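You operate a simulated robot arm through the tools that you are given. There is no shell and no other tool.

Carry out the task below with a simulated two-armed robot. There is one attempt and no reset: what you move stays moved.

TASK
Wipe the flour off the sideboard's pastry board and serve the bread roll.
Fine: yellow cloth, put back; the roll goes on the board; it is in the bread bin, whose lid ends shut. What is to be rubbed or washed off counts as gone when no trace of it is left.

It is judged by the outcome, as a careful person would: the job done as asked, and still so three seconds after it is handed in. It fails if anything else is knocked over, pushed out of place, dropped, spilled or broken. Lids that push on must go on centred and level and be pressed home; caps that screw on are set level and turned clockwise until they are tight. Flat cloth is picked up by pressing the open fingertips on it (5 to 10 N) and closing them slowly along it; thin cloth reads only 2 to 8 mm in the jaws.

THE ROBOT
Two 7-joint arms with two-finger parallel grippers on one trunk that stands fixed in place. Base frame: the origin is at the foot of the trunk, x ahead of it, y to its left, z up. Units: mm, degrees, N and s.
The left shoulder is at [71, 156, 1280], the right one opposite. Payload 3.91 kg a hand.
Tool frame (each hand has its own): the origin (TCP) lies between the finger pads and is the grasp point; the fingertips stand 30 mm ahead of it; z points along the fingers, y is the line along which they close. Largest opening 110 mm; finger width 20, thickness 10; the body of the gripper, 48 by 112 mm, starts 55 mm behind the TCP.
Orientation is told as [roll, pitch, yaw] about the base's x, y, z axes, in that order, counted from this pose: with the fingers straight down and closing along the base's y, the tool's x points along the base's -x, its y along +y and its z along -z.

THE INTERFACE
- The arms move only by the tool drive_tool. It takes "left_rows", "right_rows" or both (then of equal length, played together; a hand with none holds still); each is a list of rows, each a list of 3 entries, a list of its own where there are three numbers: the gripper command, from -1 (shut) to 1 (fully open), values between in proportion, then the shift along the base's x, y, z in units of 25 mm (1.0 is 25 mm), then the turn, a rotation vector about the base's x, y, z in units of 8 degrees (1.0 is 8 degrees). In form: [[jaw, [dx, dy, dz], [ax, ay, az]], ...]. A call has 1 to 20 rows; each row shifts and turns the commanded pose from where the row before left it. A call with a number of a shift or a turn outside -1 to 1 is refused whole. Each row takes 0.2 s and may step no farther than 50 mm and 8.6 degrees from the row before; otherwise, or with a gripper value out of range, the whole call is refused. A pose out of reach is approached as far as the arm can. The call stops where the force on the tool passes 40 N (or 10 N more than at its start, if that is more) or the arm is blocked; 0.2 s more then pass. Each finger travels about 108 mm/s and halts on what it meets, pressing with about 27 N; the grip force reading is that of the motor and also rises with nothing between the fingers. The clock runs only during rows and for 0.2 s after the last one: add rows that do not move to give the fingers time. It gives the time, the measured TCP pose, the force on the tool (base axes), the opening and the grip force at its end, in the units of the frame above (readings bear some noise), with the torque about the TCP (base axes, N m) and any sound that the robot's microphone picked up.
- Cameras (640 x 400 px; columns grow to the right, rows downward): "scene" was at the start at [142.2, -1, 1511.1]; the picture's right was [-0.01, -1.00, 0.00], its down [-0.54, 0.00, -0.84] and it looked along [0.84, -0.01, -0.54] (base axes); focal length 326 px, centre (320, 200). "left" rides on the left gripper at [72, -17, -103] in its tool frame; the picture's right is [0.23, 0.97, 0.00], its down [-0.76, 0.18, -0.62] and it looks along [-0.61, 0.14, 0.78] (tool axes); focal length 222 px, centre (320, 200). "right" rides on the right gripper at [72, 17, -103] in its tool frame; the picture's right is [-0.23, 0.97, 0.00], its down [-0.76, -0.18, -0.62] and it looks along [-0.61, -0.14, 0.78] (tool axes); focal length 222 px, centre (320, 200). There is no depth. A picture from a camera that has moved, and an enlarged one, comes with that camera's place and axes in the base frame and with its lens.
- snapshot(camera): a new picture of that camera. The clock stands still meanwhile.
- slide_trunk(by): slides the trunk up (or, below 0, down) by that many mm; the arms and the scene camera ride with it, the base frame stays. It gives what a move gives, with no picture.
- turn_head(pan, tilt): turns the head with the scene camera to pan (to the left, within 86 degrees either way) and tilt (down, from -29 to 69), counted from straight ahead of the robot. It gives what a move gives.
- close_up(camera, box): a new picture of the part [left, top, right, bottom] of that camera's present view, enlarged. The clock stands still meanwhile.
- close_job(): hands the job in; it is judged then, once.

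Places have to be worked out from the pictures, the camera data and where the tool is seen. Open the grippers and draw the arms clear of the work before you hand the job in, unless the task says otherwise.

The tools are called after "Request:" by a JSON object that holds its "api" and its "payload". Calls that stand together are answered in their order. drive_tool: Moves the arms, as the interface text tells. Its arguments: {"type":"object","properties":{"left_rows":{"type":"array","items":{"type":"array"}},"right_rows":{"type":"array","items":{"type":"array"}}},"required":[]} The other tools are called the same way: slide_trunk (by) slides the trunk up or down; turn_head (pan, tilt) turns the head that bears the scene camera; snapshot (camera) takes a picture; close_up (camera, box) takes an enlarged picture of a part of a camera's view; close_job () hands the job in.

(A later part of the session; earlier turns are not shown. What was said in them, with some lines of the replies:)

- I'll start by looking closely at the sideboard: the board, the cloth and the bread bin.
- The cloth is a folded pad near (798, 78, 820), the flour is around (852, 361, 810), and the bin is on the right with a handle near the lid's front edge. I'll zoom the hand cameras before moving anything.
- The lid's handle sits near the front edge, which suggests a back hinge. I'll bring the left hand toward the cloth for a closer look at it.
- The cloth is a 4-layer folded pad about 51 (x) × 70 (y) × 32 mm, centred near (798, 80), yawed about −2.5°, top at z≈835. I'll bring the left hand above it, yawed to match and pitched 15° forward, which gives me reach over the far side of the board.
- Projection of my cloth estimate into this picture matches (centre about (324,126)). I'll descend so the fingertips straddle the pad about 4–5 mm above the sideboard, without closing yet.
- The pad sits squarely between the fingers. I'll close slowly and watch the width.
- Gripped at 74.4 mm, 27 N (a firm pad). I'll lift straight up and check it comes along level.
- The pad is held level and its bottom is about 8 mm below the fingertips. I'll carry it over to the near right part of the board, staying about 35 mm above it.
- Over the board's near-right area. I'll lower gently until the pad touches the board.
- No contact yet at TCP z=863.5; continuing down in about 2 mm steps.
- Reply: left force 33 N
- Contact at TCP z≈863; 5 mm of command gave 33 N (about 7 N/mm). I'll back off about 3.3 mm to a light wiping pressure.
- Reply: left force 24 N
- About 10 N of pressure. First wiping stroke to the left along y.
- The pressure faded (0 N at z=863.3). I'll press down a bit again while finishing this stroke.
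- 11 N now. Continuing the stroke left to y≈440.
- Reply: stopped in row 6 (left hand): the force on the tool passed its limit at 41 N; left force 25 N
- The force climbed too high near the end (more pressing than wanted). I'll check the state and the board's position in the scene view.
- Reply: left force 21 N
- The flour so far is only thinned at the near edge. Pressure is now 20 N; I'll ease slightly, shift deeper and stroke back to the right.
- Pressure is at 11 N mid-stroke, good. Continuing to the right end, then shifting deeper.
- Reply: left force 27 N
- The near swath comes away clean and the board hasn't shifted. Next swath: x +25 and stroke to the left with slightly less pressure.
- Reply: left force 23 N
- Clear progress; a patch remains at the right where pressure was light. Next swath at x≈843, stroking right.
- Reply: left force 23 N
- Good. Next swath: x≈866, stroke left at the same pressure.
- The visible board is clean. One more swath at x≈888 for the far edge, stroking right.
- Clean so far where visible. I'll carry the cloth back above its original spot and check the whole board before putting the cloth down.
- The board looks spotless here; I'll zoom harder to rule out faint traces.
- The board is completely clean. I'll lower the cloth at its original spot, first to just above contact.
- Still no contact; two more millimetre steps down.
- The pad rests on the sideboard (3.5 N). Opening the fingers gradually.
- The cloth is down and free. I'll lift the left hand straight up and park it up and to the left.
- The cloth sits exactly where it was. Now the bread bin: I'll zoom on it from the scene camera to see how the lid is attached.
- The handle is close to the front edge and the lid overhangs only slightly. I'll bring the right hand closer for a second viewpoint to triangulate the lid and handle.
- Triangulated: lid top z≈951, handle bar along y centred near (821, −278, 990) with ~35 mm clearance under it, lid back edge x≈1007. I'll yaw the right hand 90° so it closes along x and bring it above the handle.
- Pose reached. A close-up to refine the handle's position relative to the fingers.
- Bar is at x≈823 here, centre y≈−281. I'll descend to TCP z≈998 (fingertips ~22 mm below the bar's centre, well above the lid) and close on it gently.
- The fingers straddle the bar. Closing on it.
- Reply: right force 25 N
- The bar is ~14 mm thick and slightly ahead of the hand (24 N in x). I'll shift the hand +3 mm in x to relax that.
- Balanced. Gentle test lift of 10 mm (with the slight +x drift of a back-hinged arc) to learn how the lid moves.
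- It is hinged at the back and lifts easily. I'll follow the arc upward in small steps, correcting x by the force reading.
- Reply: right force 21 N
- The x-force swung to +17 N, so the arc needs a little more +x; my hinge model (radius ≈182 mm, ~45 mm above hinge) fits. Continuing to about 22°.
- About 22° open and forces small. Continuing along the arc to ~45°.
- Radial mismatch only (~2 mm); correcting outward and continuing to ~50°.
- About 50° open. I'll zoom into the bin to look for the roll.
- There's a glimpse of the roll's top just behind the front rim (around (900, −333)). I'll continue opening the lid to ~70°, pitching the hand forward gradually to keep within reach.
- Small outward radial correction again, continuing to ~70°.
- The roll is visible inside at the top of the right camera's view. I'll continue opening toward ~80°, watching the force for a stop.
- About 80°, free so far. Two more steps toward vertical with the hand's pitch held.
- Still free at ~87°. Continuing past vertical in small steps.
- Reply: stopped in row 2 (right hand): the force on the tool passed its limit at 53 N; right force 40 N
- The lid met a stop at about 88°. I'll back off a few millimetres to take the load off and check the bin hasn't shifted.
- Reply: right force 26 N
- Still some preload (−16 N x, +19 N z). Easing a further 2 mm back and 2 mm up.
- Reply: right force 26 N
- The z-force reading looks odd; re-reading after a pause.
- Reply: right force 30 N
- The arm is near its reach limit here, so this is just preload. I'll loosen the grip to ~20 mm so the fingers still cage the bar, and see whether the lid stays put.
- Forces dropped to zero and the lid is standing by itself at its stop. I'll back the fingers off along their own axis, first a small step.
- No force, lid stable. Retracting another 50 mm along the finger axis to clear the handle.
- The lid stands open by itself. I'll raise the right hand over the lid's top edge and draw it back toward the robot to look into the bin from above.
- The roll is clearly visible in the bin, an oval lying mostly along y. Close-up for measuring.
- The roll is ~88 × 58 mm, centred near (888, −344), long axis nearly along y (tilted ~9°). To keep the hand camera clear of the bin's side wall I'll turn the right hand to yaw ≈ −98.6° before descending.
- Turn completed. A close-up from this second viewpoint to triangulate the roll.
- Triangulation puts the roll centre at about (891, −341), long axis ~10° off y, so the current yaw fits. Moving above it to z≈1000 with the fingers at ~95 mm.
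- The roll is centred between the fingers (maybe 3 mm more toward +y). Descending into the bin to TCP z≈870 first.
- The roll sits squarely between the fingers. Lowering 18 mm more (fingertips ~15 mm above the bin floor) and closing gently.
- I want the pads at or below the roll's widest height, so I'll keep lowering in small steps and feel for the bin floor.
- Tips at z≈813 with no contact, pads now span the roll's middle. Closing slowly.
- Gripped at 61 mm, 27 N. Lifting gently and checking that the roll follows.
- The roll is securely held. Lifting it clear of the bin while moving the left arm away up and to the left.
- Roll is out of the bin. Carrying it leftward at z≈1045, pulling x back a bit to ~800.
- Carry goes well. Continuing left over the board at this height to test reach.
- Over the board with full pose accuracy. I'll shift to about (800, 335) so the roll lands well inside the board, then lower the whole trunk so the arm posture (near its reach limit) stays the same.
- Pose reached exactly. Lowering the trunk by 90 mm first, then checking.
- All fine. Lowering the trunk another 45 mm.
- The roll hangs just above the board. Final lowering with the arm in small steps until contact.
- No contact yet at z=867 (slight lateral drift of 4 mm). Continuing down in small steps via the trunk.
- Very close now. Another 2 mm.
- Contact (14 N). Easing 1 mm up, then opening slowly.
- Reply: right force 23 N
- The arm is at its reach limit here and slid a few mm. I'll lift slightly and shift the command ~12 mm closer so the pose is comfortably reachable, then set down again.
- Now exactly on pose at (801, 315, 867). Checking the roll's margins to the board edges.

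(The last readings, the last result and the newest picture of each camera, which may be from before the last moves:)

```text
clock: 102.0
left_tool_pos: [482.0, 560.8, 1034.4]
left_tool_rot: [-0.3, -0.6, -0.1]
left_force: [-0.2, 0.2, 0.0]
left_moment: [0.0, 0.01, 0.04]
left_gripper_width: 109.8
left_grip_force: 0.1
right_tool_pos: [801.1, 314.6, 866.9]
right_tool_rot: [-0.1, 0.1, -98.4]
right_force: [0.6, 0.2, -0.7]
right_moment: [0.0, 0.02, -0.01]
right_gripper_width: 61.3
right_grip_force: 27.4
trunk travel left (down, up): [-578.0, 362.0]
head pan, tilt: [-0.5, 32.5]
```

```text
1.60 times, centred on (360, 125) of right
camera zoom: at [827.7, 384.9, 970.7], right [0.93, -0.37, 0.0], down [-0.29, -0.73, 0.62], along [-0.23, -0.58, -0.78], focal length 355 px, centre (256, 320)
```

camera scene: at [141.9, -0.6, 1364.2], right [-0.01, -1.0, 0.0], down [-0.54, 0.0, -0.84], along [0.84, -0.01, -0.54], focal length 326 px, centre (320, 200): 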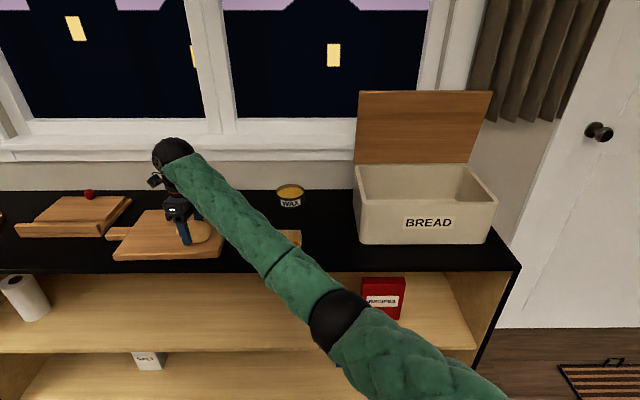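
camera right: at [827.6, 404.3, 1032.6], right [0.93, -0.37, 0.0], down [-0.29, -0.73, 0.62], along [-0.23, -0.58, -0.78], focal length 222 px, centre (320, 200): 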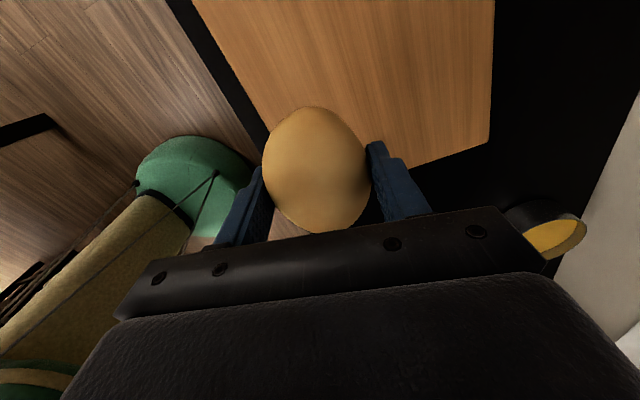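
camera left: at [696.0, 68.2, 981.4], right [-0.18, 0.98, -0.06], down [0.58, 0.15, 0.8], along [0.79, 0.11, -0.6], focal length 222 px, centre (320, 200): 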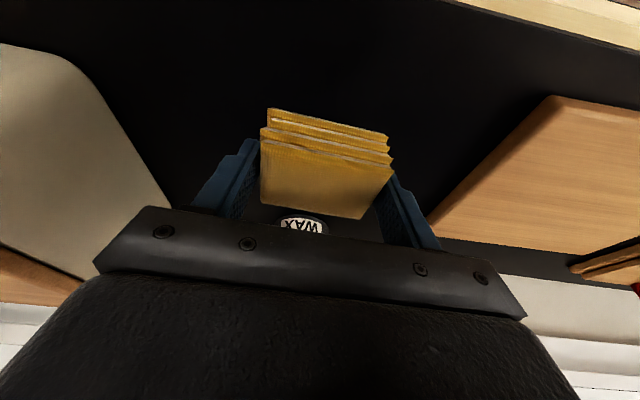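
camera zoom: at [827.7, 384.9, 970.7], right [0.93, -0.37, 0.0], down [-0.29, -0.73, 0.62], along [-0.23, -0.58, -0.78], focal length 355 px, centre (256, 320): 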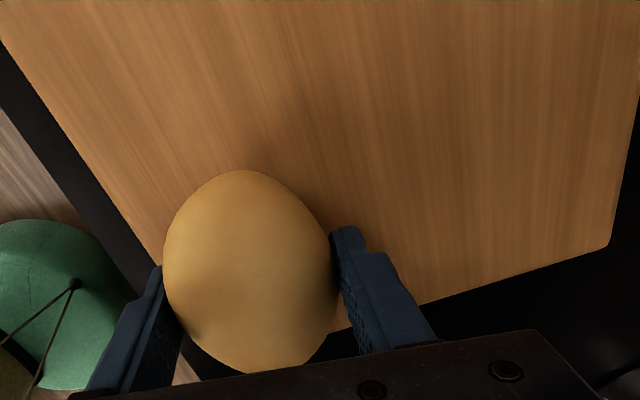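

The roll is well inside the board. Lowering to contact again.

Request:
{"api": "drive_tool", "payload": {"right_rows": [[-0.1, [0, 0, -0.25], [0, 0, 0]], [-0.1, [0, 0, -0.12], [0, 0, 0]], [-0.1, [0, 0, 0], [0, 0, 0]]]}}

```text
clock: 102.8
left_tool_pos: [482.0, 560.3, 1032.1]
left_tool_rot: [-0.3, -0.6, 0.0]
left_force: [0.3, 0.2, -0.1]
left_moment: [-0.02, 0.01, -0.03]
left_gripper_width: 110.1
left_grip_force: 0.0
right_tool_pos: [801.7, 316.1, 858.1]
right_tool_rot: [-0.2, -0.1, -98.6]
right_force: [0.7, -0.3, -0.5]
right_moment: [0.02, 0.01, 0.03]
right_gripper_width: 61.2
right_grip_force: 27.0
trunk travel left (down, up): [-578.0, 362.0]
head pan, tilt: [-0.5, 32.5]
```

Request:
{"api": "drive_tool", "payload": {"right_rows": [[-0.1, [0, 0, -0.06], [0, 0, 0]], [-0.1, [0, 0, -0.06], [0, 0, 0]], [-0.1, [0, 0, 0], [0, 0, 0]]]}}

```text
clock: 103.6
left_tool_pos: [482.9, 561.8, 1032.4]
left_tool_rot: [-0.2, -0.5, 0.0]
left_force: [-0.6, -0.5, -0.1]
left_moment: [-0.03, 0.02, -0.02]
left_gripper_width: 110.2
left_grip_force: 0.1
right_tool_pos: [801.0, 314.8, 855.9]
right_tool_rot: [-0.1, -0.1, -98.6]
right_force: [0.4, 0.1, 0.5]
right_moment: [-0.03, -0.02, 0.01]
right_gripper_width: 61.3
right_grip_force: 26.5
trunk travel left (down, up): [-578.0, 362.0]
head pan, tilt: [-0.5, 32.5]
```

Request:
{"api": "drive_tool", "payload": {"right_rows": [[-0.1, [0, 0, -0.04], [0, 0, 0]], [-0.1, [0, 0, 0], [0, 0, 0]]]}}

```text
clock: 104.2
left_tool_pos: [482.5, 559.0, 1033.5]
left_tool_rot: [-0.3, -0.8, 0.0]
left_force: [0.1, -0.7, -0.2]
left_moment: [0.01, -0.02, 0.03]
left_gripper_width: 110.2
left_grip_force: 0.2
right_tool_pos: [801.1, 313.6, 854.7]
right_tool_rot: [-0.1, 0.0, -98.6]
right_force: [4.0, 1.4, 10.8]
right_moment: [-0.16, -0.38, 0.08]
right_gripper_width: 61.0
right_grip_force: 27.4
trunk travel left (down, up): [-578.0, 362.0]
head pan, tilt: [-0.5, 32.5]
```

Contact at ~11 N. Opening the fingers gradually.

Request:
{"api": "drive_tool", "payload": {"right_rows": [[0.05, [0, 0, 0.03], [0, 0, 0]], [0.12, [0, 0, 0], [0, 0, 0]], [0.16, [0, 0, 0], [0, 0, 0]], [0.22, [0, 0, 0], [0, 0, 0]], [0.35, [0, 0, 0], [0, 0, 0]], [0.55, [0, 0, 0], [0, 0, 0]], [0.55, [0, 0, 0], [0, 0, 0]]]}}

Request:
{"api": "close_up", "payload": {"camera": "right", "box": [160, 0, 560, 250]}}

Request:
{"api": "close_up", "payload": {"camera": "scene", "box": [100, 180, 260, 280]}}

```text
clock: 105.8
left_tool_pos: [483.6, 560.5, 1033.0]
left_tool_rot: [-0.3, -0.6, 0.1]
left_force: [0.2, -0.8, -0.2]
left_moment: [0.0, -0.01, 0.0]
left_gripper_width: 110.1
left_grip_force: 0.2
right_tool_pos: [800.9, 314.5, 854.9]
right_tool_rot: [-0.1, -0.2, -98.5]
right_force: [0.3, 0.1, 0.7]
right_moment: [0.01, -0.01, 0.01]
right_gripper_width: 85.4
right_grip_force: 0.1
trunk travel left (down, up): [-578.0, 362.0]
head pan, tilt: [-0.5, 32.5]
```

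```text
1.60 times, centred on (360, 125) of right
camera zoom: at [828.4, 384.3, 958.1], right [0.93, -0.37, 0.0], down [-0.29, -0.73, 0.62], along [-0.23, -0.58, -0.78], focal length 355 px, centre (256, 320)
```

zoom: 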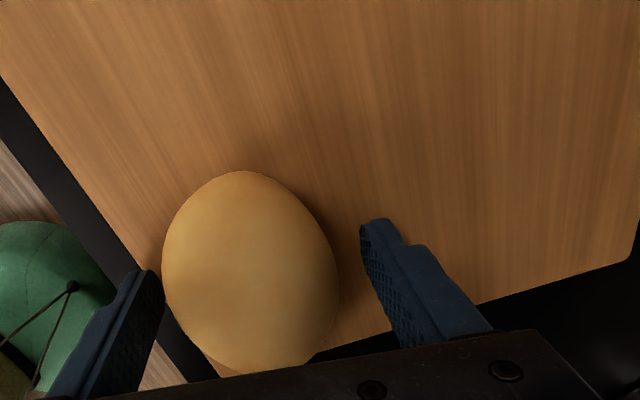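

```text
4.00 times, centred on (180, 230) of scene
camera zoom: at [141.9, -0.5, 1364.2], right [-0.01, -1.0, 0.0], down [-0.54, 0.0, -0.84], along [0.84, -0.01, -0.54], focal length 1304 px, centre (880, 80)
```

zoom: 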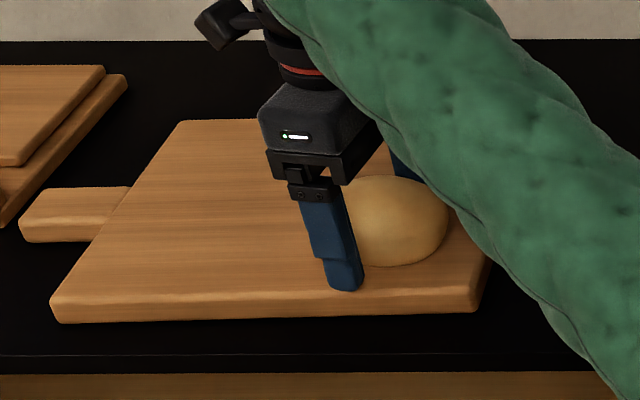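

The roll is resting on the board and the fingers are free. Raising the trunk straight up to its original height.

Request:
{"api": "slide_trunk", "payload": {"by": 40}}

Request:
{"api": "slide_trunk", "payload": {"by": 107}}

Request:
{"api": "snapshot", "payload": {"camera": "scene"}}

Request:
{"api": "snapshot", "payload": {"camera": "right"}}

```text
clock: 106.6
left_tool_pos: [482.7, 560.2, 1074.4]
left_tool_rot: [-0.3, -0.6, 0.0]
left_force: [0.4, 0.3, -1.0]
left_moment: [-0.03, -0.03, -0.04]
left_gripper_width: 109.7
left_grip_force: 0.1
right_tool_pos: [799.9, 315.6, 894.0]
right_tool_rot: [-0.1, -0.1, -98.6]
right_force: [0.5, 0.2, 0.0]
right_moment: [-0.03, 0.0, -0.01]
right_gripper_width: 85.4
right_grip_force: 0.1
trunk travel left (down, up): [-618.0, 322.0]
head pan, tilt: [-0.5, 32.5]
```

```text
clock: 108.0
left_tool_pos: [484.1, 560.3, 1180.1]
left_tool_rot: [-0.2, -0.6, 0.1]
left_force: [0.0, 0.2, -0.7]
left_moment: [0.05, 0.01, 0.02]
left_gripper_width: 109.9
left_grip_force: 0.1
right_tool_pos: [802.1, 314.2, 1001.0]
right_tool_rot: [-0.1, -0.2, -98.7]
right_force: [-0.2, 0.1, 0.3]
right_moment: [0.02, 0.01, 0.02]
right_gripper_width: 85.2
right_grip_force: 0.1
trunk travel left (down, up): [-725.0, 215.0]
head pan, tilt: [-0.5, 32.5]
```

```text
taken
camera scene: at [142.3, -0.3, 1511.0], right [-0.01, -1.0, 0.0], down [-0.54, 0.0, -0.84], along [0.84, -0.01, -0.54], focal length 326 px, centre (320, 200)
```

scene: 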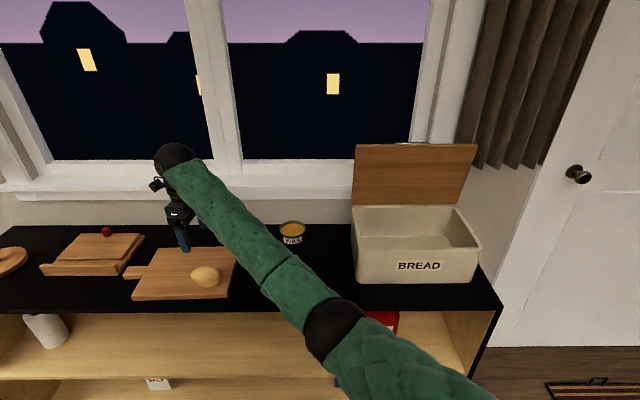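

```text
taken
camera right: at [828.6, 384.5, 1104.6], right [0.93, -0.37, 0.0], down [-0.29, -0.73, 0.62], along [-0.23, -0.58, -0.78], focal length 222 px, centre (320, 200)
```

right: 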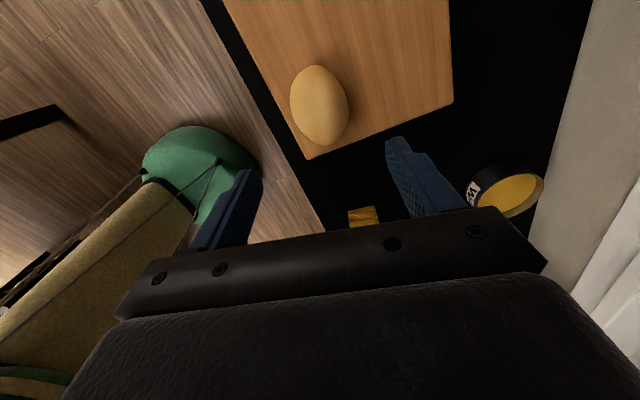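

The roll is served and lies steadily on the board. Now I'll bring the right hand back to the bin to shut the lid, first up and to the right.

Request:
{"api": "drive_tool", "payload": {"right_rows": [[0.5, [0, -0.3, 0.9], [0, 0, 0]], [0.3, [0, -0.5, 0.9], [0, 0, 0]], [0.1, [0, -0.5, 0.9], [0, 0, 0]], [-0.2, [0, -0.7, 0.9], [0, 0, 0]], [-0.4, [0, -0.95, 0.35], [0, 0, 0]], [-0.6, [0, -0.95, 0.35], [0, 0, 0]], [-0.6, [0, -0.95, 0.35], [0, 0, 0]], [-0.6, [0, -0.95, 0.35], [0, 0, 0]], [-0.6, [0, -0.95, 0.35], [0, 0, 0]], [-0.6, [0, -0.95, 0.35], [0, 0, 0]], [-0.6, [0, -0.95, 0.35], [0, 0, 0]], [-0.6, [0, -0.95, 0.35], [0, 0, 0]], [-0.6, [0, -0.95, 0.35], [0, 0, 0]], [-0.6, [0, -0.95, 0.35], [0, 0, 0]], [-0.6, [0, -0.95, 0.35], [0, 0, 0]], [-0.6, [0, -0.95, 0.35], [0, 0, 0]], [-0.6, [0, -0.95, 0.35], [0, 0, 0]], [-0.6, [0, -0.95, 0.35], [0, 0, 0]], [-0.6, [0, -0.95, 0.35], [0, 0, 0]], [-0.6, [0, -0.95, 0.35], [0, 0, 0]]]}}

Request:
{"api": "drive_tool", "payload": {"right_rows": [[-0.6, [-0.1, -0.95, 0.08], [0, 0, 0.55]], [-0.6, [-0.1, -0.95, 0.08], [0, 0, 0.525]], [-0.6, [-0.1, -0.95, 0.08], [0, 0, 0]], [-0.6, [-0.1, -0.95, 0.08], [0, 0, 0]], [-0.6, [-0.1, -0.95, 0.08], [0, 0, 0]], [-0.6, [-0.1, -0.95, 0.08], [0, 0, 0]], [-0.6, [-0.1, -0.75, 0], [0, 0, 0]], [-0.6, [0, 0, 0], [0, 0, 0]]]}}

Request:
{"api": "snapshot", "payload": {"camera": "scene"}}

Request:
{"api": "close_up", "payload": {"camera": "scene", "box": [100, 230, 260, 330]}}

```text
clock: 112.2
left_tool_pos: [482.0, 558.8, 1180.9]
left_tool_rot: [-0.1, -0.8, -0.1]
left_force: [-0.6, -0.7, 0.4]
left_moment: [-0.02, 0.0, -0.03]
left_gripper_width: 110.0
left_grip_force: 0.1
right_tool_pos: [802.1, -116.8, 1232.1]
right_tool_rot: [-0.1, 0.0, -98.5]
right_force: [0.3, -0.3, -0.3]
right_moment: [0.02, 0.0, 0.01]
right_gripper_width: 22.0
right_grip_force: 0.1
trunk travel left (down, up): [-725.0, 215.0]
head pan, tilt: [-0.5, 32.5]
```

```text
clock: 114.0
left_tool_pos: [482.3, 560.4, 1179.6]
left_tool_rot: [-0.3, -0.7, 0.0]
left_force: [-0.4, 0.7, 0.5]
left_moment: [0.02, -0.01, 0.01]
left_gripper_width: 110.1
left_grip_force: 0.1
right_tool_pos: [784.8, -277.9, 1242.2]
right_tool_rot: [-0.1, -0.1, -90.0]
right_force: [-0.8, 1.0, -0.1]
right_moment: [-0.01, 0.01, -0.01]
right_gripper_width: 22.0
right_grip_force: 0.1
trunk travel left (down, up): [-725.0, 215.0]
head pan, tilt: [-0.5, 32.5]
```

```text
taken
camera scene: at [142.3, -0.3, 1511.1], right [-0.01, -1.0, 0.0], down [-0.54, 0.0, -0.84], along [0.84, -0.01, -0.54], focal length 326 px, centre (320, 200)
```

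scene: 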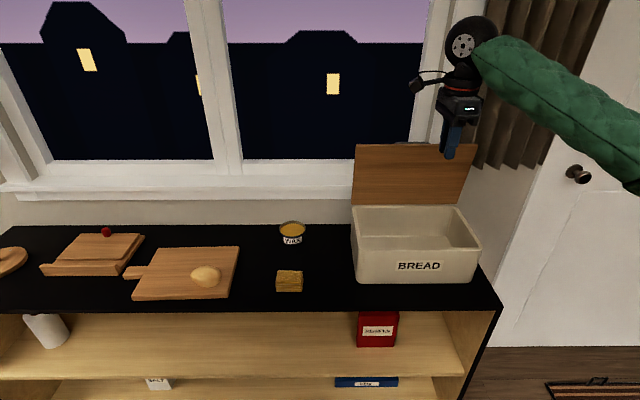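

```text
4.00 times, centred on (180, 280) of scene
camera zoom: at [142.3, -0.3, 1511.1], right [-0.01, -1.0, 0.0], down [-0.54, 0.0, -0.84], along [0.84, -0.01, -0.54], focal length 1304 px, centre (880, -120)
```

zoom: 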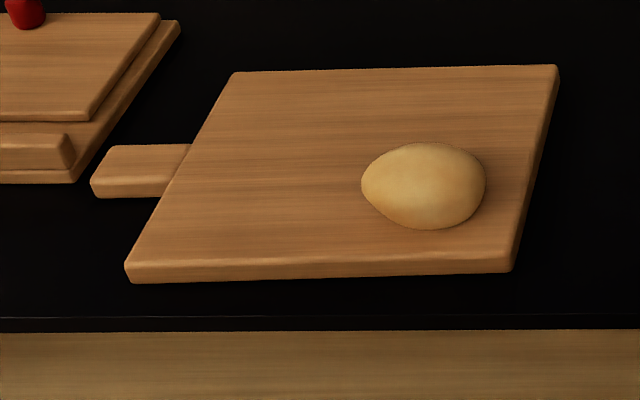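

Board clean with the roll on it; lid still standing. I'll pitch the hand forward and move over the lid's top edge, retracing the earlier exit path.

Request:
{"api": "drive_tool", "payload": {"right_rows": [[-0.6, [0.9, 0, 0], [0, -0.5, 0]], [-0.6, [0.9, 0, 0], [0, -0.5, 0]], [-0.6, [0.9, 0, 0], [0, -0.5, 0]], [-0.6, [0.9, 0, 0], [0, -0.5, 0]], [-0.6, [0.9, 0, 0], [0, -0.5, 0]], [-0.6, [0.9, 0, 0], [0, -0.5, 0]], [-0.6, [0.9, 0, 0], [0, -0.45, 0]], [-0.6, [0.9, 0, 0], [0, 0, 0]], [-0.6, [0.9, 0, 0], [0, 0, 0]], [-0.6, [0.5, 0, -0.1], [0, 0, 0]], [-0.6, [0.3, 0, -0.2], [0, 0, 0]], [-0.6, [0, 0, 0], [0, 0, 0]]]}}

Request:
{"api": "snapshot", "payload": {"camera": "right"}}

Request:
{"api": "snapshot", "payload": {"camera": "scene"}}

```text
clock: 116.6
left_tool_pos: [482.2, 560.7, 1181.1]
left_tool_rot: [-0.3, -0.7, 0.0]
left_force: [0.1, -0.5, -1.0]
left_moment: [0.02, 0.01, -0.01]
left_gripper_width: 110.3
left_grip_force: 0.0
right_tool_pos: [1006.0, -278.7, 1235.4]
right_tool_rot: [27.5, 0.0, -89.9]
right_force: [0.3, 0.5, 0.8]
right_moment: [0.0, -0.02, -0.02]
right_gripper_width: 22.1
right_grip_force: 0.0
trunk travel left (down, up): [-725.0, 215.0]
head pan, tilt: [-0.5, 32.5]
```

```text
taken
camera right: at [973.1, -206.0, 1336.3], right [0.86, -0.23, 0.45], down [-0.45, -0.76, 0.47], along [0.24, -0.61, -0.76], focal length 222 px, centre (320, 200)
```

right: 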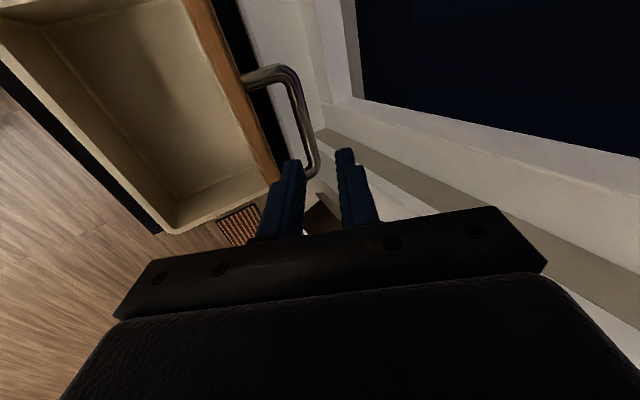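

```text
taken
camera scene: at [141.8, -0.9, 1511.2], right [-0.01, -1.0, 0.0], down [-0.54, 0.0, -0.84], along [0.84, -0.01, -0.54], focal length 326 px, centre (320, 200)
```

scene: 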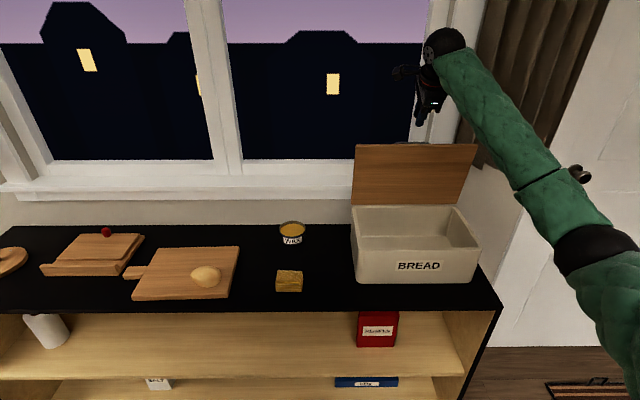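

Retracing: down to the earlier retreat point (1011, −277, 1195), then look before inserting.

Request:
{"api": "drive_tool", "payload": {"right_rows": [[-0.6, [0.1, 0, -0.8], [0, 0, 0]], [-0.6, [0.1, 0.03, -0.8], [0, 0, 0]], [-0.6, [0, 0, 0], [0, 0, 0]]]}}

Request:
{"api": "close_up", "payload": {"camera": "right", "box": [200, 20, 440, 260]}}

```text
clock: 117.4
left_tool_pos: [482.7, 559.9, 1180.4]
left_tool_rot: [-0.3, -0.8, 0.0]
left_force: [-0.5, 0.2, 0.1]
left_moment: [-0.02, 0.02, -0.02]
left_gripper_width: 110.1
left_grip_force: 0.1
right_tool_pos: [1010.1, -278.4, 1197.1]
right_tool_rot: [27.7, 0.0, -90.0]
right_force: [1.1, 0.6, -0.7]
right_moment: [-0.01, -0.01, -0.01]
right_gripper_width: 22.2
right_grip_force: 0.0
trunk travel left (down, up): [-725.0, 215.0]
head pan, tilt: [-0.5, 32.5]
```

```text
1.67 times, centred on (320, 140) of right
camera zoom: at [977.6, -204.8, 1297.0], right [0.86, -0.23, 0.45], down [-0.45, -0.76, 0.47], along [0.24, -0.61, -0.76], focal length 370 px, centre (320, 300)
```

zoom: 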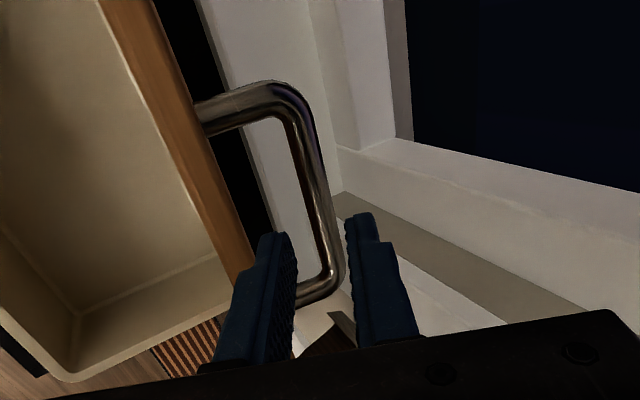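

The bar lies between the fingers' paths. Inserting along the finger axis in small steps, watching the force.

Request:
{"api": "drive_tool", "payload": {"right_rows": [[-0.6, [0.185, 0, -0.354], [0, 0, 0]], [-0.6, [0.185, 0, -0.354], [0, 0, 0]], [-0.6, [0.185, 0, -0.354], [0, 0, 0]], [-0.6, [0, 0, 0], [0, 0, 0]]]}}

Request:
{"api": "close_up", "payload": {"camera": "right", "box": [200, 20, 440, 260]}}

```text
clock: 118.4
left_tool_pos: [483.0, 559.9, 1180.8]
left_tool_rot: [-0.3, -0.7, 0.0]
left_force: [-0.9, 0.6, 1.1]
left_moment: [0.01, -0.03, 0.01]
left_gripper_width: 109.9
left_grip_force: 0.1
right_tool_pos: [1024.3, -276.3, 1170.4]
right_tool_rot: [27.4, -0.1, -90.0]
right_force: [0.0, -1.3, -0.2]
right_moment: [-0.02, 0.01, 0.03]
right_gripper_width: 22.2
right_grip_force: 0.1
trunk travel left (down, up): [-725.0, 215.0]
head pan, tilt: [-0.5, 32.5]
```

```text
1.67 times, centred on (320, 140) of right
camera zoom: at [990.9, -204.2, 1271.0], right [0.86, -0.23, 0.45], down [-0.45, -0.76, 0.47], along [0.24, -0.61, -0.76], focal length 370 px, centre (320, 300)
```

zoom: 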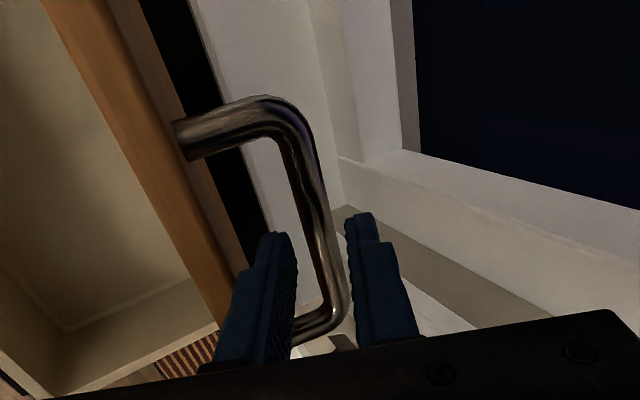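

Aligned within ~2 mm by projection. Continuing the insertion.

Request:
{"api": "drive_tool", "payload": {"right_rows": [[-0.6, [0.185, 0, -0.354], [0, 0, 0]], [-0.6, [0.185, 0, -0.354], [0, 0, 0]], [-0.6, [0.185, 0, -0.354], [0, 0, 0]], [-0.6, [0.14, 0, -0.27], [0, 0, 0]], [-0.6, [0, 0, 0], [0, 0, 0]]]}}

Request:
{"api": "close_up", "payload": {"camera": "right", "box": [200, 20, 440, 260]}}

```text
clock: 119.6
left_tool_pos: [481.5, 560.7, 1179.8]
left_tool_rot: [-0.3, -0.7, 0.0]
left_force: [-0.6, -0.1, -0.8]
left_moment: [-0.02, -0.02, 0.01]
left_gripper_width: 110.1
left_grip_force: 0.0
right_tool_pos: [1041.5, -276.8, 1137.5]
right_tool_rot: [27.4, 0.0, -90.1]
right_force: [-0.4, -0.2, 0.7]
right_moment: [-0.01, 0.0, -0.02]
right_gripper_width: 22.1
right_grip_force: 0.0
trunk travel left (down, up): [-725.0, 215.0]
head pan, tilt: [-0.5, 32.5]
```

```text
1.67 times, centred on (320, 140) of right
camera zoom: at [1008.8, -204.2, 1237.1], right [0.86, -0.23, 0.45], down [-0.45, -0.76, 0.47], along [0.24, -0.61, -0.76], focal length 370 px, centre (320, 300)
```

zoom: 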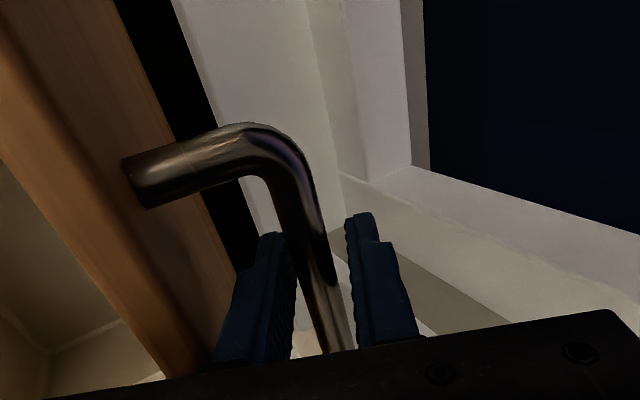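

The bar is between the fingers, no contact force. Closing the grip.

Request:
{"api": "drive_tool", "payload": {"right_rows": [[-0.75, [0, 0, 0], [0, 0, 0]], [-0.85, [0, 0, 0], [0, 0, 0]], [-1, [0, 0, 0], [0, 0, 0]], [-1, [0, 0, 0], [0, 0, 0]]]}}

```text
clock: 120.6
left_tool_pos: [483.2, 560.2, 1179.8]
left_tool_rot: [-0.3, -0.6, 0.0]
left_force: [-0.6, -1.0, 1.5]
left_moment: [0.01, -0.01, 0.0]
left_gripper_width: 110.0
left_grip_force: 0.2
right_tool_pos: [1041.3, -276.7, 1137.0]
right_tool_rot: [27.5, 0.0, -90.0]
right_force: [-1.0, 0.6, -2.2]
right_moment: [-0.06, 0.03, -0.13]
right_gripper_width: 13.7
right_grip_force: 44.2
trunk travel left (down, up): [-725.0, 215.0]
head pan, tilt: [-0.5, 32.5]
```

Gripped (13.7 mm). Reversing the arc to lower the lid, first from 88° to 75°.

Request:
{"api": "drive_tool", "payload": {"right_rows": [[-1, [-0.258, 0, 0.05], [0, 0, 0]], [-1, [-0.258, 0, 0.05], [0, 0, 0]], [-1, [-0.26, 0, 0.03], [0, 0, 0]], [-1, [-0.26, 0, 0.03], [0, 0, 0]], [-1, [-0.316, 0, 0.012], [0, 0.25, 0]], [-1, [-0.316, 0, 0.012], [0, 0.25, 0]], [-1, [0, 0, 0], [0, 0, 0]]]}}

```text
clock: 122.2
left_tool_pos: [483.8, 559.6, 1180.0]
left_tool_rot: [-0.3, -0.6, 0.1]
left_force: [0.3, 0.8, -0.6]
left_moment: [-0.02, 0.01, -0.02]
left_gripper_width: 110.0
left_grip_force: 0.1
right_tool_pos: [1001.5, -277.6, 1139.6]
right_tool_rot: [23.5, -0.1, -90.0]
right_force: [-0.3, 0.2, -16.4]
right_moment: [-0.12, 0.06, -0.06]
right_gripper_width: 13.7
right_grip_force: 44.8
trunk travel left (down, up): [-725.0, 215.0]
head pan, tilt: [-0.5, 32.5]
```

Slightly too high (−16 N z); I'll trim ~1.5 mm and continue down to ~60°.

Request:
{"api": "drive_tool", "payload": {"right_rows": [[-1, [-0.314, 0, -0.05], [0, 0.25, 0]], [-1, [-0.314, 0, -0.05], [0, 0.25, 0]], [-1, [-0.312, 0, -0.05], [0, 0.3125, 0]], [-1, [-0.312, 0, -0.05], [0, 0.3125, 0]], [-1, [-0.304, 0, -0.072], [0, 0.3125, 0]], [-1, [-0.304, 0, -0.072], [0, 0.3125, 0]], [-1, [0, 0, 0], [0, 0, 0]]]}}

Request:
{"api": "snapshot", "payload": {"camera": "scene"}}

```text
clock: 123.8
left_tool_pos: [484.2, 559.0, 1180.3]
left_tool_rot: [-0.4, -0.7, 0.0]
left_force: [-0.1, 0.5, -0.2]
left_moment: [0.01, 0.01, 0.02]
left_gripper_width: 109.9
left_grip_force: 0.1
right_tool_pos: [954.6, -276.9, 1134.5]
right_tool_rot: [9.4, -0.1, -89.9]
right_force: [3.8, 3.4, -9.1]
right_moment: [0.09, -0.13, -0.04]
right_gripper_width: 13.6
right_grip_force: 45.1
trunk travel left (down, up): [-725.0, 215.0]
head pan, tilt: [-0.5, 32.5]
```

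```text
taken
camera scene: at [143.5, -0.7, 1511.0], right [-0.01, -1.0, 0.0], down [-0.54, 0.0, -0.84], along [0.84, -0.01, -0.54], focal length 326 px, centre (320, 200)
```

scene: 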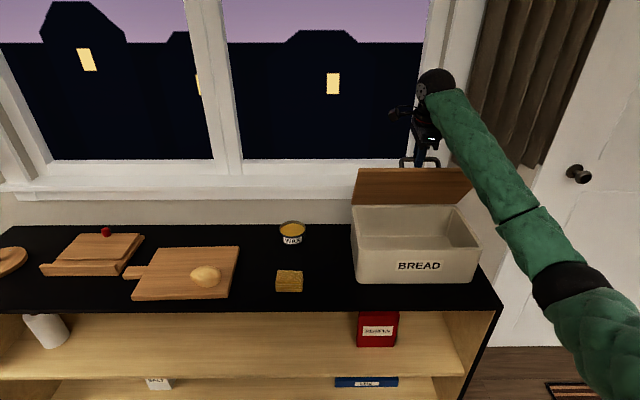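

Lowering smoothly at ~60°. Continuing to ~45°.

Request:
{"api": "drive_tool", "payload": {"right_rows": [[-1, [-0.29, 0, -0.12], [0, 0.3125, 0]], [-1, [-0.29, 0, -0.12], [0, 0.3125, 0]], [-1, [-0.286, 0, -0.135], [0, 0.275, 0]], [-1, [-0.286, 0, -0.135], [0, 0.275, 0]], [-1, [-0.288, 0, -0.156], [0, 0, 0]], [-1, [-0.288, 0, -0.156], [0, 0, 0]], [-1, [0, 0, 0], [0, 0, 0]]]}}

```text
clock: 125.4
left_tool_pos: [482.6, 560.3, 1180.7]
left_tool_rot: [-0.3, -0.6, 0.0]
left_force: [1.0, 0.5, 0.6]
left_moment: [-0.01, 0.01, 0.04]
left_gripper_width: 109.9
left_grip_force: 0.0
right_tool_pos: [911.6, -277.4, 1111.7]
right_tool_rot: [0.0, 0.0, -90.0]
right_force: [-0.6, -1.0, 1.5]
right_moment: [-0.02, -0.06, -0.04]
right_gripper_width: 13.5
right_grip_force: 44.9
trunk travel left (down, up): [-725.0, 215.0]
head pan, tilt: [-0.5, 32.5]
```

Near-zero forces at ~44°. Continuing to ~30°.

Request:
{"api": "drive_tool", "payload": {"right_rows": [[-1, [-0.272, 0, -0.18], [0, 0, 0]], [-1, [-0.272, 0, -0.18], [0, 0, 0]], [-1, [-0.256, 0, -0.204], [0, 0, 0]], [-1, [-0.256, 0, -0.204], [0, 0, 0]], [-1, [-0.236, 0, -0.226], [0, 0, 0]], [-1, [-0.236, 0, -0.226], [0, 0, 0]], [-1, [0, 0, 0], [0, 0, 0]]]}}

```text
clock: 127.0
left_tool_pos: [482.3, 559.9, 1179.6]
left_tool_rot: [-0.3, -0.6, -0.1]
left_force: [0.1, 0.4, -0.5]
left_moment: [-0.01, -0.04, -0.02]
left_gripper_width: 110.0
left_grip_force: 0.0
right_tool_pos: [872.1, -277.4, 1081.8]
right_tool_rot: [0.1, 0.0, -90.0]
right_force: [1.0, -3.4, -2.1]
right_moment: [-0.17, -0.04, -0.04]
right_gripper_width: 13.6
right_grip_force: 44.5
trunk travel left (down, up): [-725.0, 215.0]
head pan, tilt: [-0.5, 32.5]
```

Tracking well. Continuing to ~14°.

Request:
{"api": "drive_tool", "payload": {"right_rows": [[-1, [-0.176, 0, -0.196], [0, 0, 0]], [-1, [-0.176, 0, -0.196], [0, 0, 0]], [-1, [-0.158, 0, -0.206], [0, 0, 0]], [-1, [-0.158, 0, -0.206], [0, 0, 0]], [-1, [-0.148, 0, -0.218], [0, 0, 0]], [-1, [-0.148, 0, -0.218], [0, 0, 0]], [-1, [-0.13, 0, -0.226], [0, 0, 0]], [-1, [-0.13, 0, -0.226], [0, 0, 0]], [-1, [0, 0, 0], [0, 0, 0]]]}}

Request:
{"api": "snapshot", "payload": {"camera": "scene"}}

```text
clock: 129.0
left_tool_pos: [483.3, 559.7, 1180.0]
left_tool_rot: [-0.3, -0.5, 0.0]
left_force: [0.1, 0.1, 0.5]
left_moment: [0.03, -0.04, 0.03]
left_gripper_width: 109.9
left_grip_force: 0.1
right_tool_pos: [842.1, -276.8, 1039.6]
right_tool_rot: [0.1, -0.1, -90.0]
right_force: [2.0, -1.5, -1.2]
right_moment: [-0.02, -0.16, -0.02]
right_gripper_width: 13.3
right_grip_force: 45.4
trunk travel left (down, up): [-725.0, 215.0]
head pan, tilt: [-0.5, 32.5]
```

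```text
taken
camera scene: at [142.3, -1.1, 1511.1], right [-0.01, -1.0, 0.0], down [-0.54, 0.0, -0.84], along [0.84, -0.01, -0.54], focal length 326 px, centre (320, 200)
```

scene: 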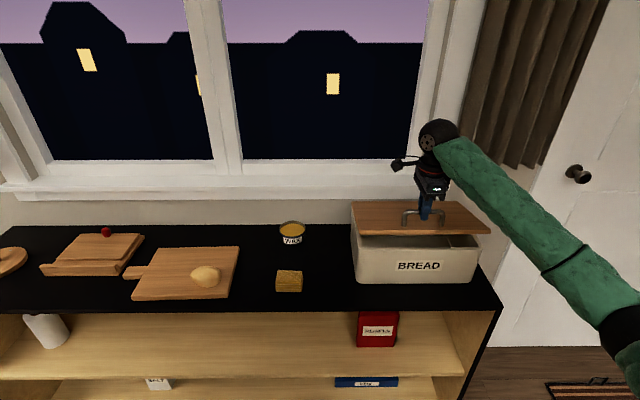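

About 14° left. Lowering to ~3°.

Request:
{"api": "drive_tool", "payload": {"right_rows": [[-1, [-0.114, 0, -0.236], [0, 0, 0]], [-1, [-0.114, 0, -0.236], [0, 0, 0]], [-1, [-0.098, 0, -0.242], [0, 0, 0]], [-1, [-0.098, 0, -0.242], [0, 0, 0]], [-1, [-0.062, 0, -0.186], [0, 0, 0]], [-1, [-0.062, 0, -0.186], [0, 0, 0]], [-1, [0, 0, 0], [0, 0, 0]]]}}

```text
clock: 130.6
left_tool_pos: [482.1, 559.8, 1181.0]
left_tool_rot: [-0.3, -0.7, 0.0]
left_force: [-0.8, 0.1, -0.7]
left_moment: [0.01, 0.01, 0.01]
left_gripper_width: 110.0
left_grip_force: 0.2
right_tool_pos: [827.2, -276.9, 1007.0]
right_tool_rot: [0.1, 0.0, -90.0]
right_force: [-9.1, 1.2, -0.4]
right_moment: [-0.07, 0.13, -0.05]
right_gripper_width: 13.2
right_grip_force: 44.6
trunk travel left (down, up): [-725.0, 215.0]
head pan, tilt: [-0.5, 32.5]
```

Nearly shut. Easing x and lowering the last few millimetres until the lid seats.

Request:
{"api": "drive_tool", "payload": {"right_rows": [[-1, [-0.08, 0, -0.12], [0, 0, 0]], [-1, [-0.05, 0, -0.12], [0, 0, 0]], [-1, [-0.02, 0, -0.1], [0, 0, 0]], [-1, [0, 0, 0], [0, 0, 0]]]}}

Request:
{"api": "close_up", "payload": {"camera": "scene", "box": [340, 190, 500, 290]}}

```text
clock: 131.6
left_tool_pos: [483.3, 559.5, 1180.0]
left_tool_rot: [-0.2, -0.6, 0.0]
left_force: [-0.1, 0.0, 0.2]
left_moment: [0.01, 0.03, 0.02]
left_gripper_width: 110.0
left_grip_force: 0.1
right_tool_pos: [826.0, -276.3, 998.0]
right_tool_rot: [0.2, 0.0, -90.0]
right_force: [4.3, -0.4, 4.0]
right_moment: [0.31, -0.09, -0.02]
right_gripper_width: 13.7
right_grip_force: 44.7
trunk travel left (down, up): [-725.0, 215.0]
head pan, tilt: [-0.5, 32.5]
```

```text
4.00 times, centred on (420, 240) of scene
camera zoom: at [142.2, -0.8, 1511.2], right [-0.01, -1.0, 0.0], down [-0.54, 0.0, -0.84], along [0.84, -0.01, -0.54], focal length 1304 px, centre (-80, 40)
```

zoom: 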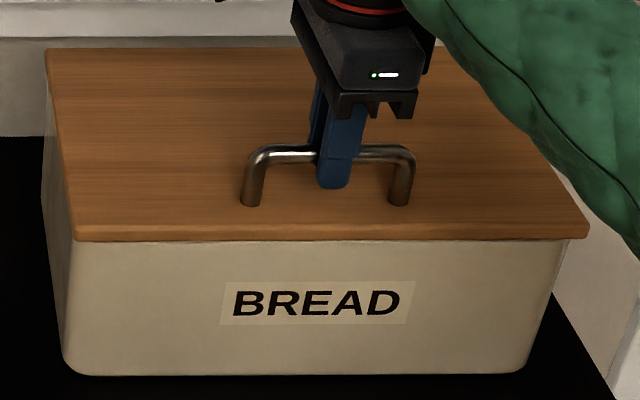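

The lid looks seated, matching its original appearance. A light extra press to be sure, then I release the handle.

Request:
{"api": "drive_tool", "payload": {"right_rows": [[-1, [0, 0, -0.08], [0, 0, 0]], [-1, [0, 0, 0], [0, 0, 0]]]}}

```text
clock: 132.2
left_tool_pos: [483.8, 559.9, 1181.5]
left_tool_rot: [-0.3, -0.7, 0.1]
left_force: [-0.4, -0.7, 0.4]
left_moment: [0.0, -0.02, -0.04]
left_gripper_width: 110.0
left_grip_force: 0.1
right_tool_pos: [825.1, -277.0, 998.9]
right_tool_rot: [0.3, 0.0, -90.0]
right_force: [13.6, -4.9, 20.4]
right_moment: [-0.14, -0.26, 0.05]
right_gripper_width: 13.7
right_grip_force: 44.7
trunk travel left (down, up): [-725.0, 215.0]
head pan, tilt: [-0.5, 32.5]
```

Solid seat (20 N, no further travel). Relaxing the press, opening the fingers, and lifting away.

Request:
{"api": "drive_tool", "payload": {"right_rows": [[-1, [0.04, 0, 0.09], [0, 0, 0]], [-0.7, [0, 0, 0], [0, 0, 0]], [-0.5, [0, 0, 0], [0, 0, 0]], [-0.3, [0, 0, 0], [0, 0, 0]], [-0.1, [0, 0, 0], [0, 0, 0]], [-0.1, [0, 0, 0], [0, 0, 0]]]}}

Request:
{"api": "close_up", "payload": {"camera": "right", "box": [200, 20, 440, 260]}}

```text
clock: 133.6
left_tool_pos: [483.3, 560.2, 1180.4]
left_tool_rot: [-0.3, -0.6, 0.0]
left_force: [-0.1, 0.2, 0.4]
left_moment: [0.0, 0.02, 0.03]
left_gripper_width: 110.1
left_grip_force: 0.0
right_tool_pos: [825.4, -276.0, 997.3]
right_tool_rot: [0.1, 0.0, -89.9]
right_force: [0.2, -0.5, -0.1]
right_moment: [0.01, 0.01, -0.02]
right_gripper_width: 49.4
right_grip_force: 0.1
trunk travel left (down, up): [-725.0, 215.0]
head pan, tilt: [-0.5, 32.5]
```

```text
1.67 times, centred on (320, 140) of right
camera zoom: at [842.6, -203.7, 1101.3], right [0.97, -0.23, 0.0], down [-0.18, -0.76, 0.62], along [-0.14, -0.61, -0.78], focal length 370 px, centre (320, 300)
```

zoom: 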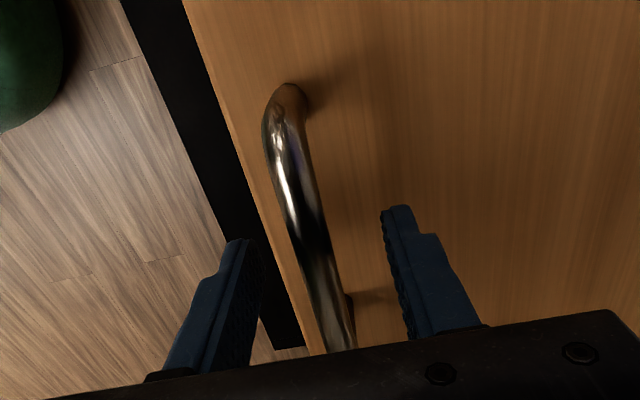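

Fingers are clear of the bar with zero force. Lifting straight up, then drawing the right hand back away from the work.

Request:
{"api": "drive_tool", "payload": {"right_rows": [[-0.1, [0, 0, 0.6], [0, 0, 0]], [-0.1, [0, 0, 0.9], [0, 0, 0]], [-0.1, [0, 0, 0.9], [0, 0, 0]], [-0.1, [0, 0, 0.9], [0, 0, 0]], [0.1, [0, 0, 0.9], [0, 0, 0]], [0.3, [-0.5, 0, 0.9], [0, 0, 0]], [0.6, [-0.8, 0, 0.9], [0, 0, 0]], [1, [-0.9, 0, 0.9], [0, 0, 0]], [1, [-0.9, -0.3, 0.9], [0, 0, 0]], [1, [-0.9, -0.5, 0.6], [0, 0, 0]], [1, [-0.9, -0.5, 0.5], [0, 0, 0]], [1, [-0.9, -0.5, 0], [0, 0, 0]], [1, [-0.9, -0.5, 0], [0, 0, 0]], [1, [-0.9, -0.5, 0], [0, 0, 0]], [1, [0, 0, 0], [0, 0, 0]]]}}

Request:
{"api": "snapshot", "payload": {"camera": "scene"}}

Request:
{"api": "close_up", "payload": {"camera": "scene", "box": [340, 190, 500, 290]}}

Request:
{"api": "close_up", "payload": {"camera": "scene", "box": [100, 220, 310, 320]}}

```text
clock: 136.8
left_tool_pos: [482.6, 559.7, 1179.8]
left_tool_rot: [-0.3, -0.6, -0.1]
left_force: [0.0, -0.7, -0.3]
left_moment: [0.02, 0.02, -0.05]
left_gripper_width: 110.0
left_grip_force: 0.1
right_tool_pos: [636.0, -348.5, 1221.6]
right_tool_rot: [0.1, 0.0, -90.0]
right_force: [0.0, -1.2, -0.3]
right_moment: [0.02, 0.01, 0.01]
right_gripper_width: 110.0
right_grip_force: 0.0
trunk travel left (down, up): [-725.0, 215.0]
head pan, tilt: [-0.5, 32.5]
```

```text
taken
camera scene: at [142.9, -0.4, 1511.0], right [-0.01, -1.0, 0.0], down [-0.54, 0.0, -0.84], along [0.84, -0.01, -0.54], focal length 326 px, centre (320, 200)
```

scene: 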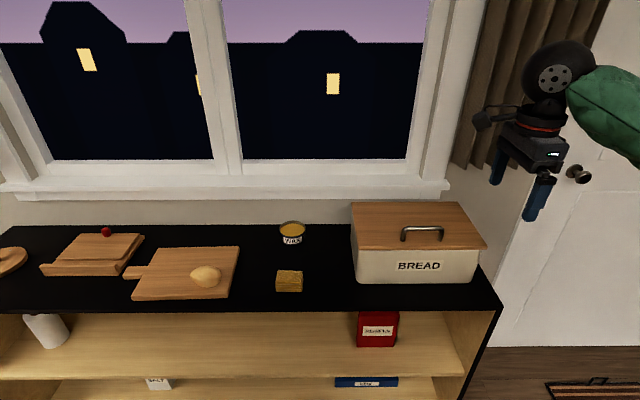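

```text
4.00 times, centred on (420, 240) of scene
camera zoom: at [142.9, -0.4, 1511.0], right [-0.01, -1.0, 0.0], down [-0.54, 0.0, -0.84], along [0.84, -0.01, -0.54], focal length 1304 px, centre (-80, 40)
```

zoom: 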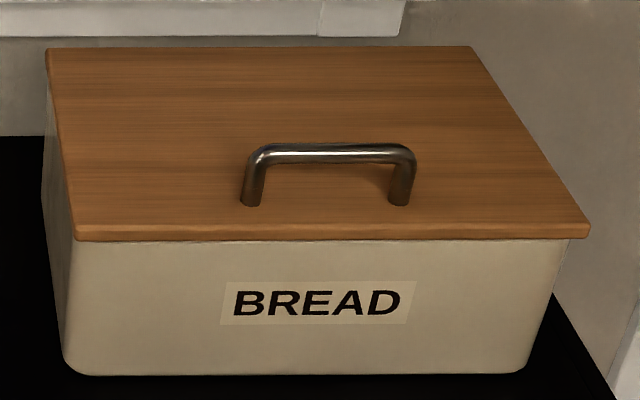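

```text
3.05 times, centred on (205, 270) of scene
camera zoom: at [142.9, -0.4, 1511.0], right [-0.01, -1.0, 0.0], down [-0.54, 0.0, -0.84], along [0.84, -0.01, -0.54], focal length 994 px, centre (670, -13)
```

zoom: 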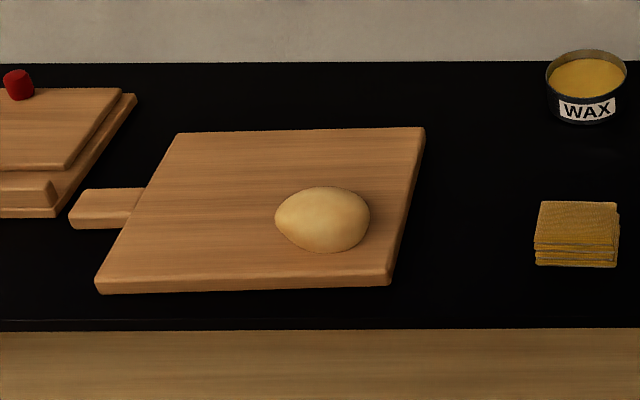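

Everything looks right: bin shut and unmoved, cloth back, roll on a clean board. One last high zoom for any flour specks before handing in.

Request:
{"api": "close_up", "payload": {"camera": "scene", "box": [160, 242, 248, 297]}}

Request:
{"api": "snapshot", "payload": {"camera": "left"}}

```text
7.27 times, centred on (204, 270) of scene
camera zoom: at [142.9, -0.4, 1511.0], right [-0.01, -1.0, 0.0], down [-0.54, 0.0, -0.84], along [0.84, -0.01, -0.54], focal length 2372 px, centre (1164, -306)
```

zoom: 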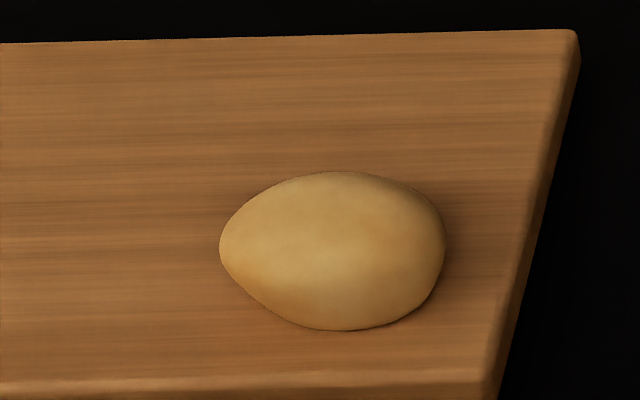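

```text
taken
camera left: at [409.4, 543.2, 1284.3], right [-0.23, 0.97, -0.01], down [0.76, 0.18, 0.63], along [0.62, 0.14, -0.78], focal length 222 px, centre (320, 200)
```

left: 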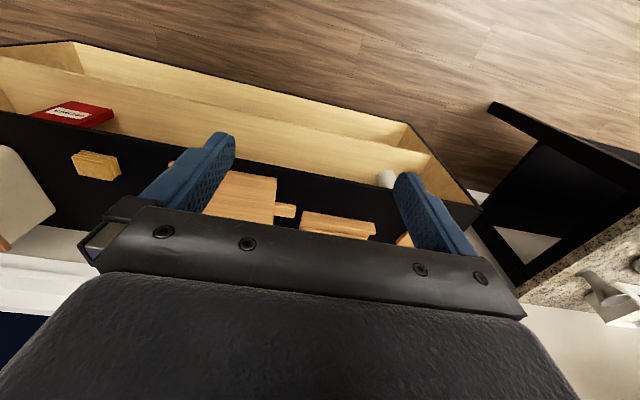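

No flour is left, the roll rests steadily on the board, the cloth is back in place, the lid is shut, and both arms are clear with grippers open. Handing in.

Request:
{"api": "close_job", "payload": {}}

```text
The job is handed in.
```

The flour is wiped off the pastry board and the bread roll is on it. I handed the job in, and no verdict has come back yet.

- **Board:** my last close-up pictures showed no flour left, and the board had not moved.
- **Cloth:** the yellow cloth is back in its original place, to within what I can see in the pictures.
- **Roll:** I took it from the bread bin and set it near the board's front right corner, fully on the board. It was lying still when I checked.
- **Bread bin:** the lid is shut and pressed home. It took a 20 N press without moving further, and the bin is where it started.

Nothing else on the sideboard looked disturbed. Both grippers are open and the arms are clear of the work.
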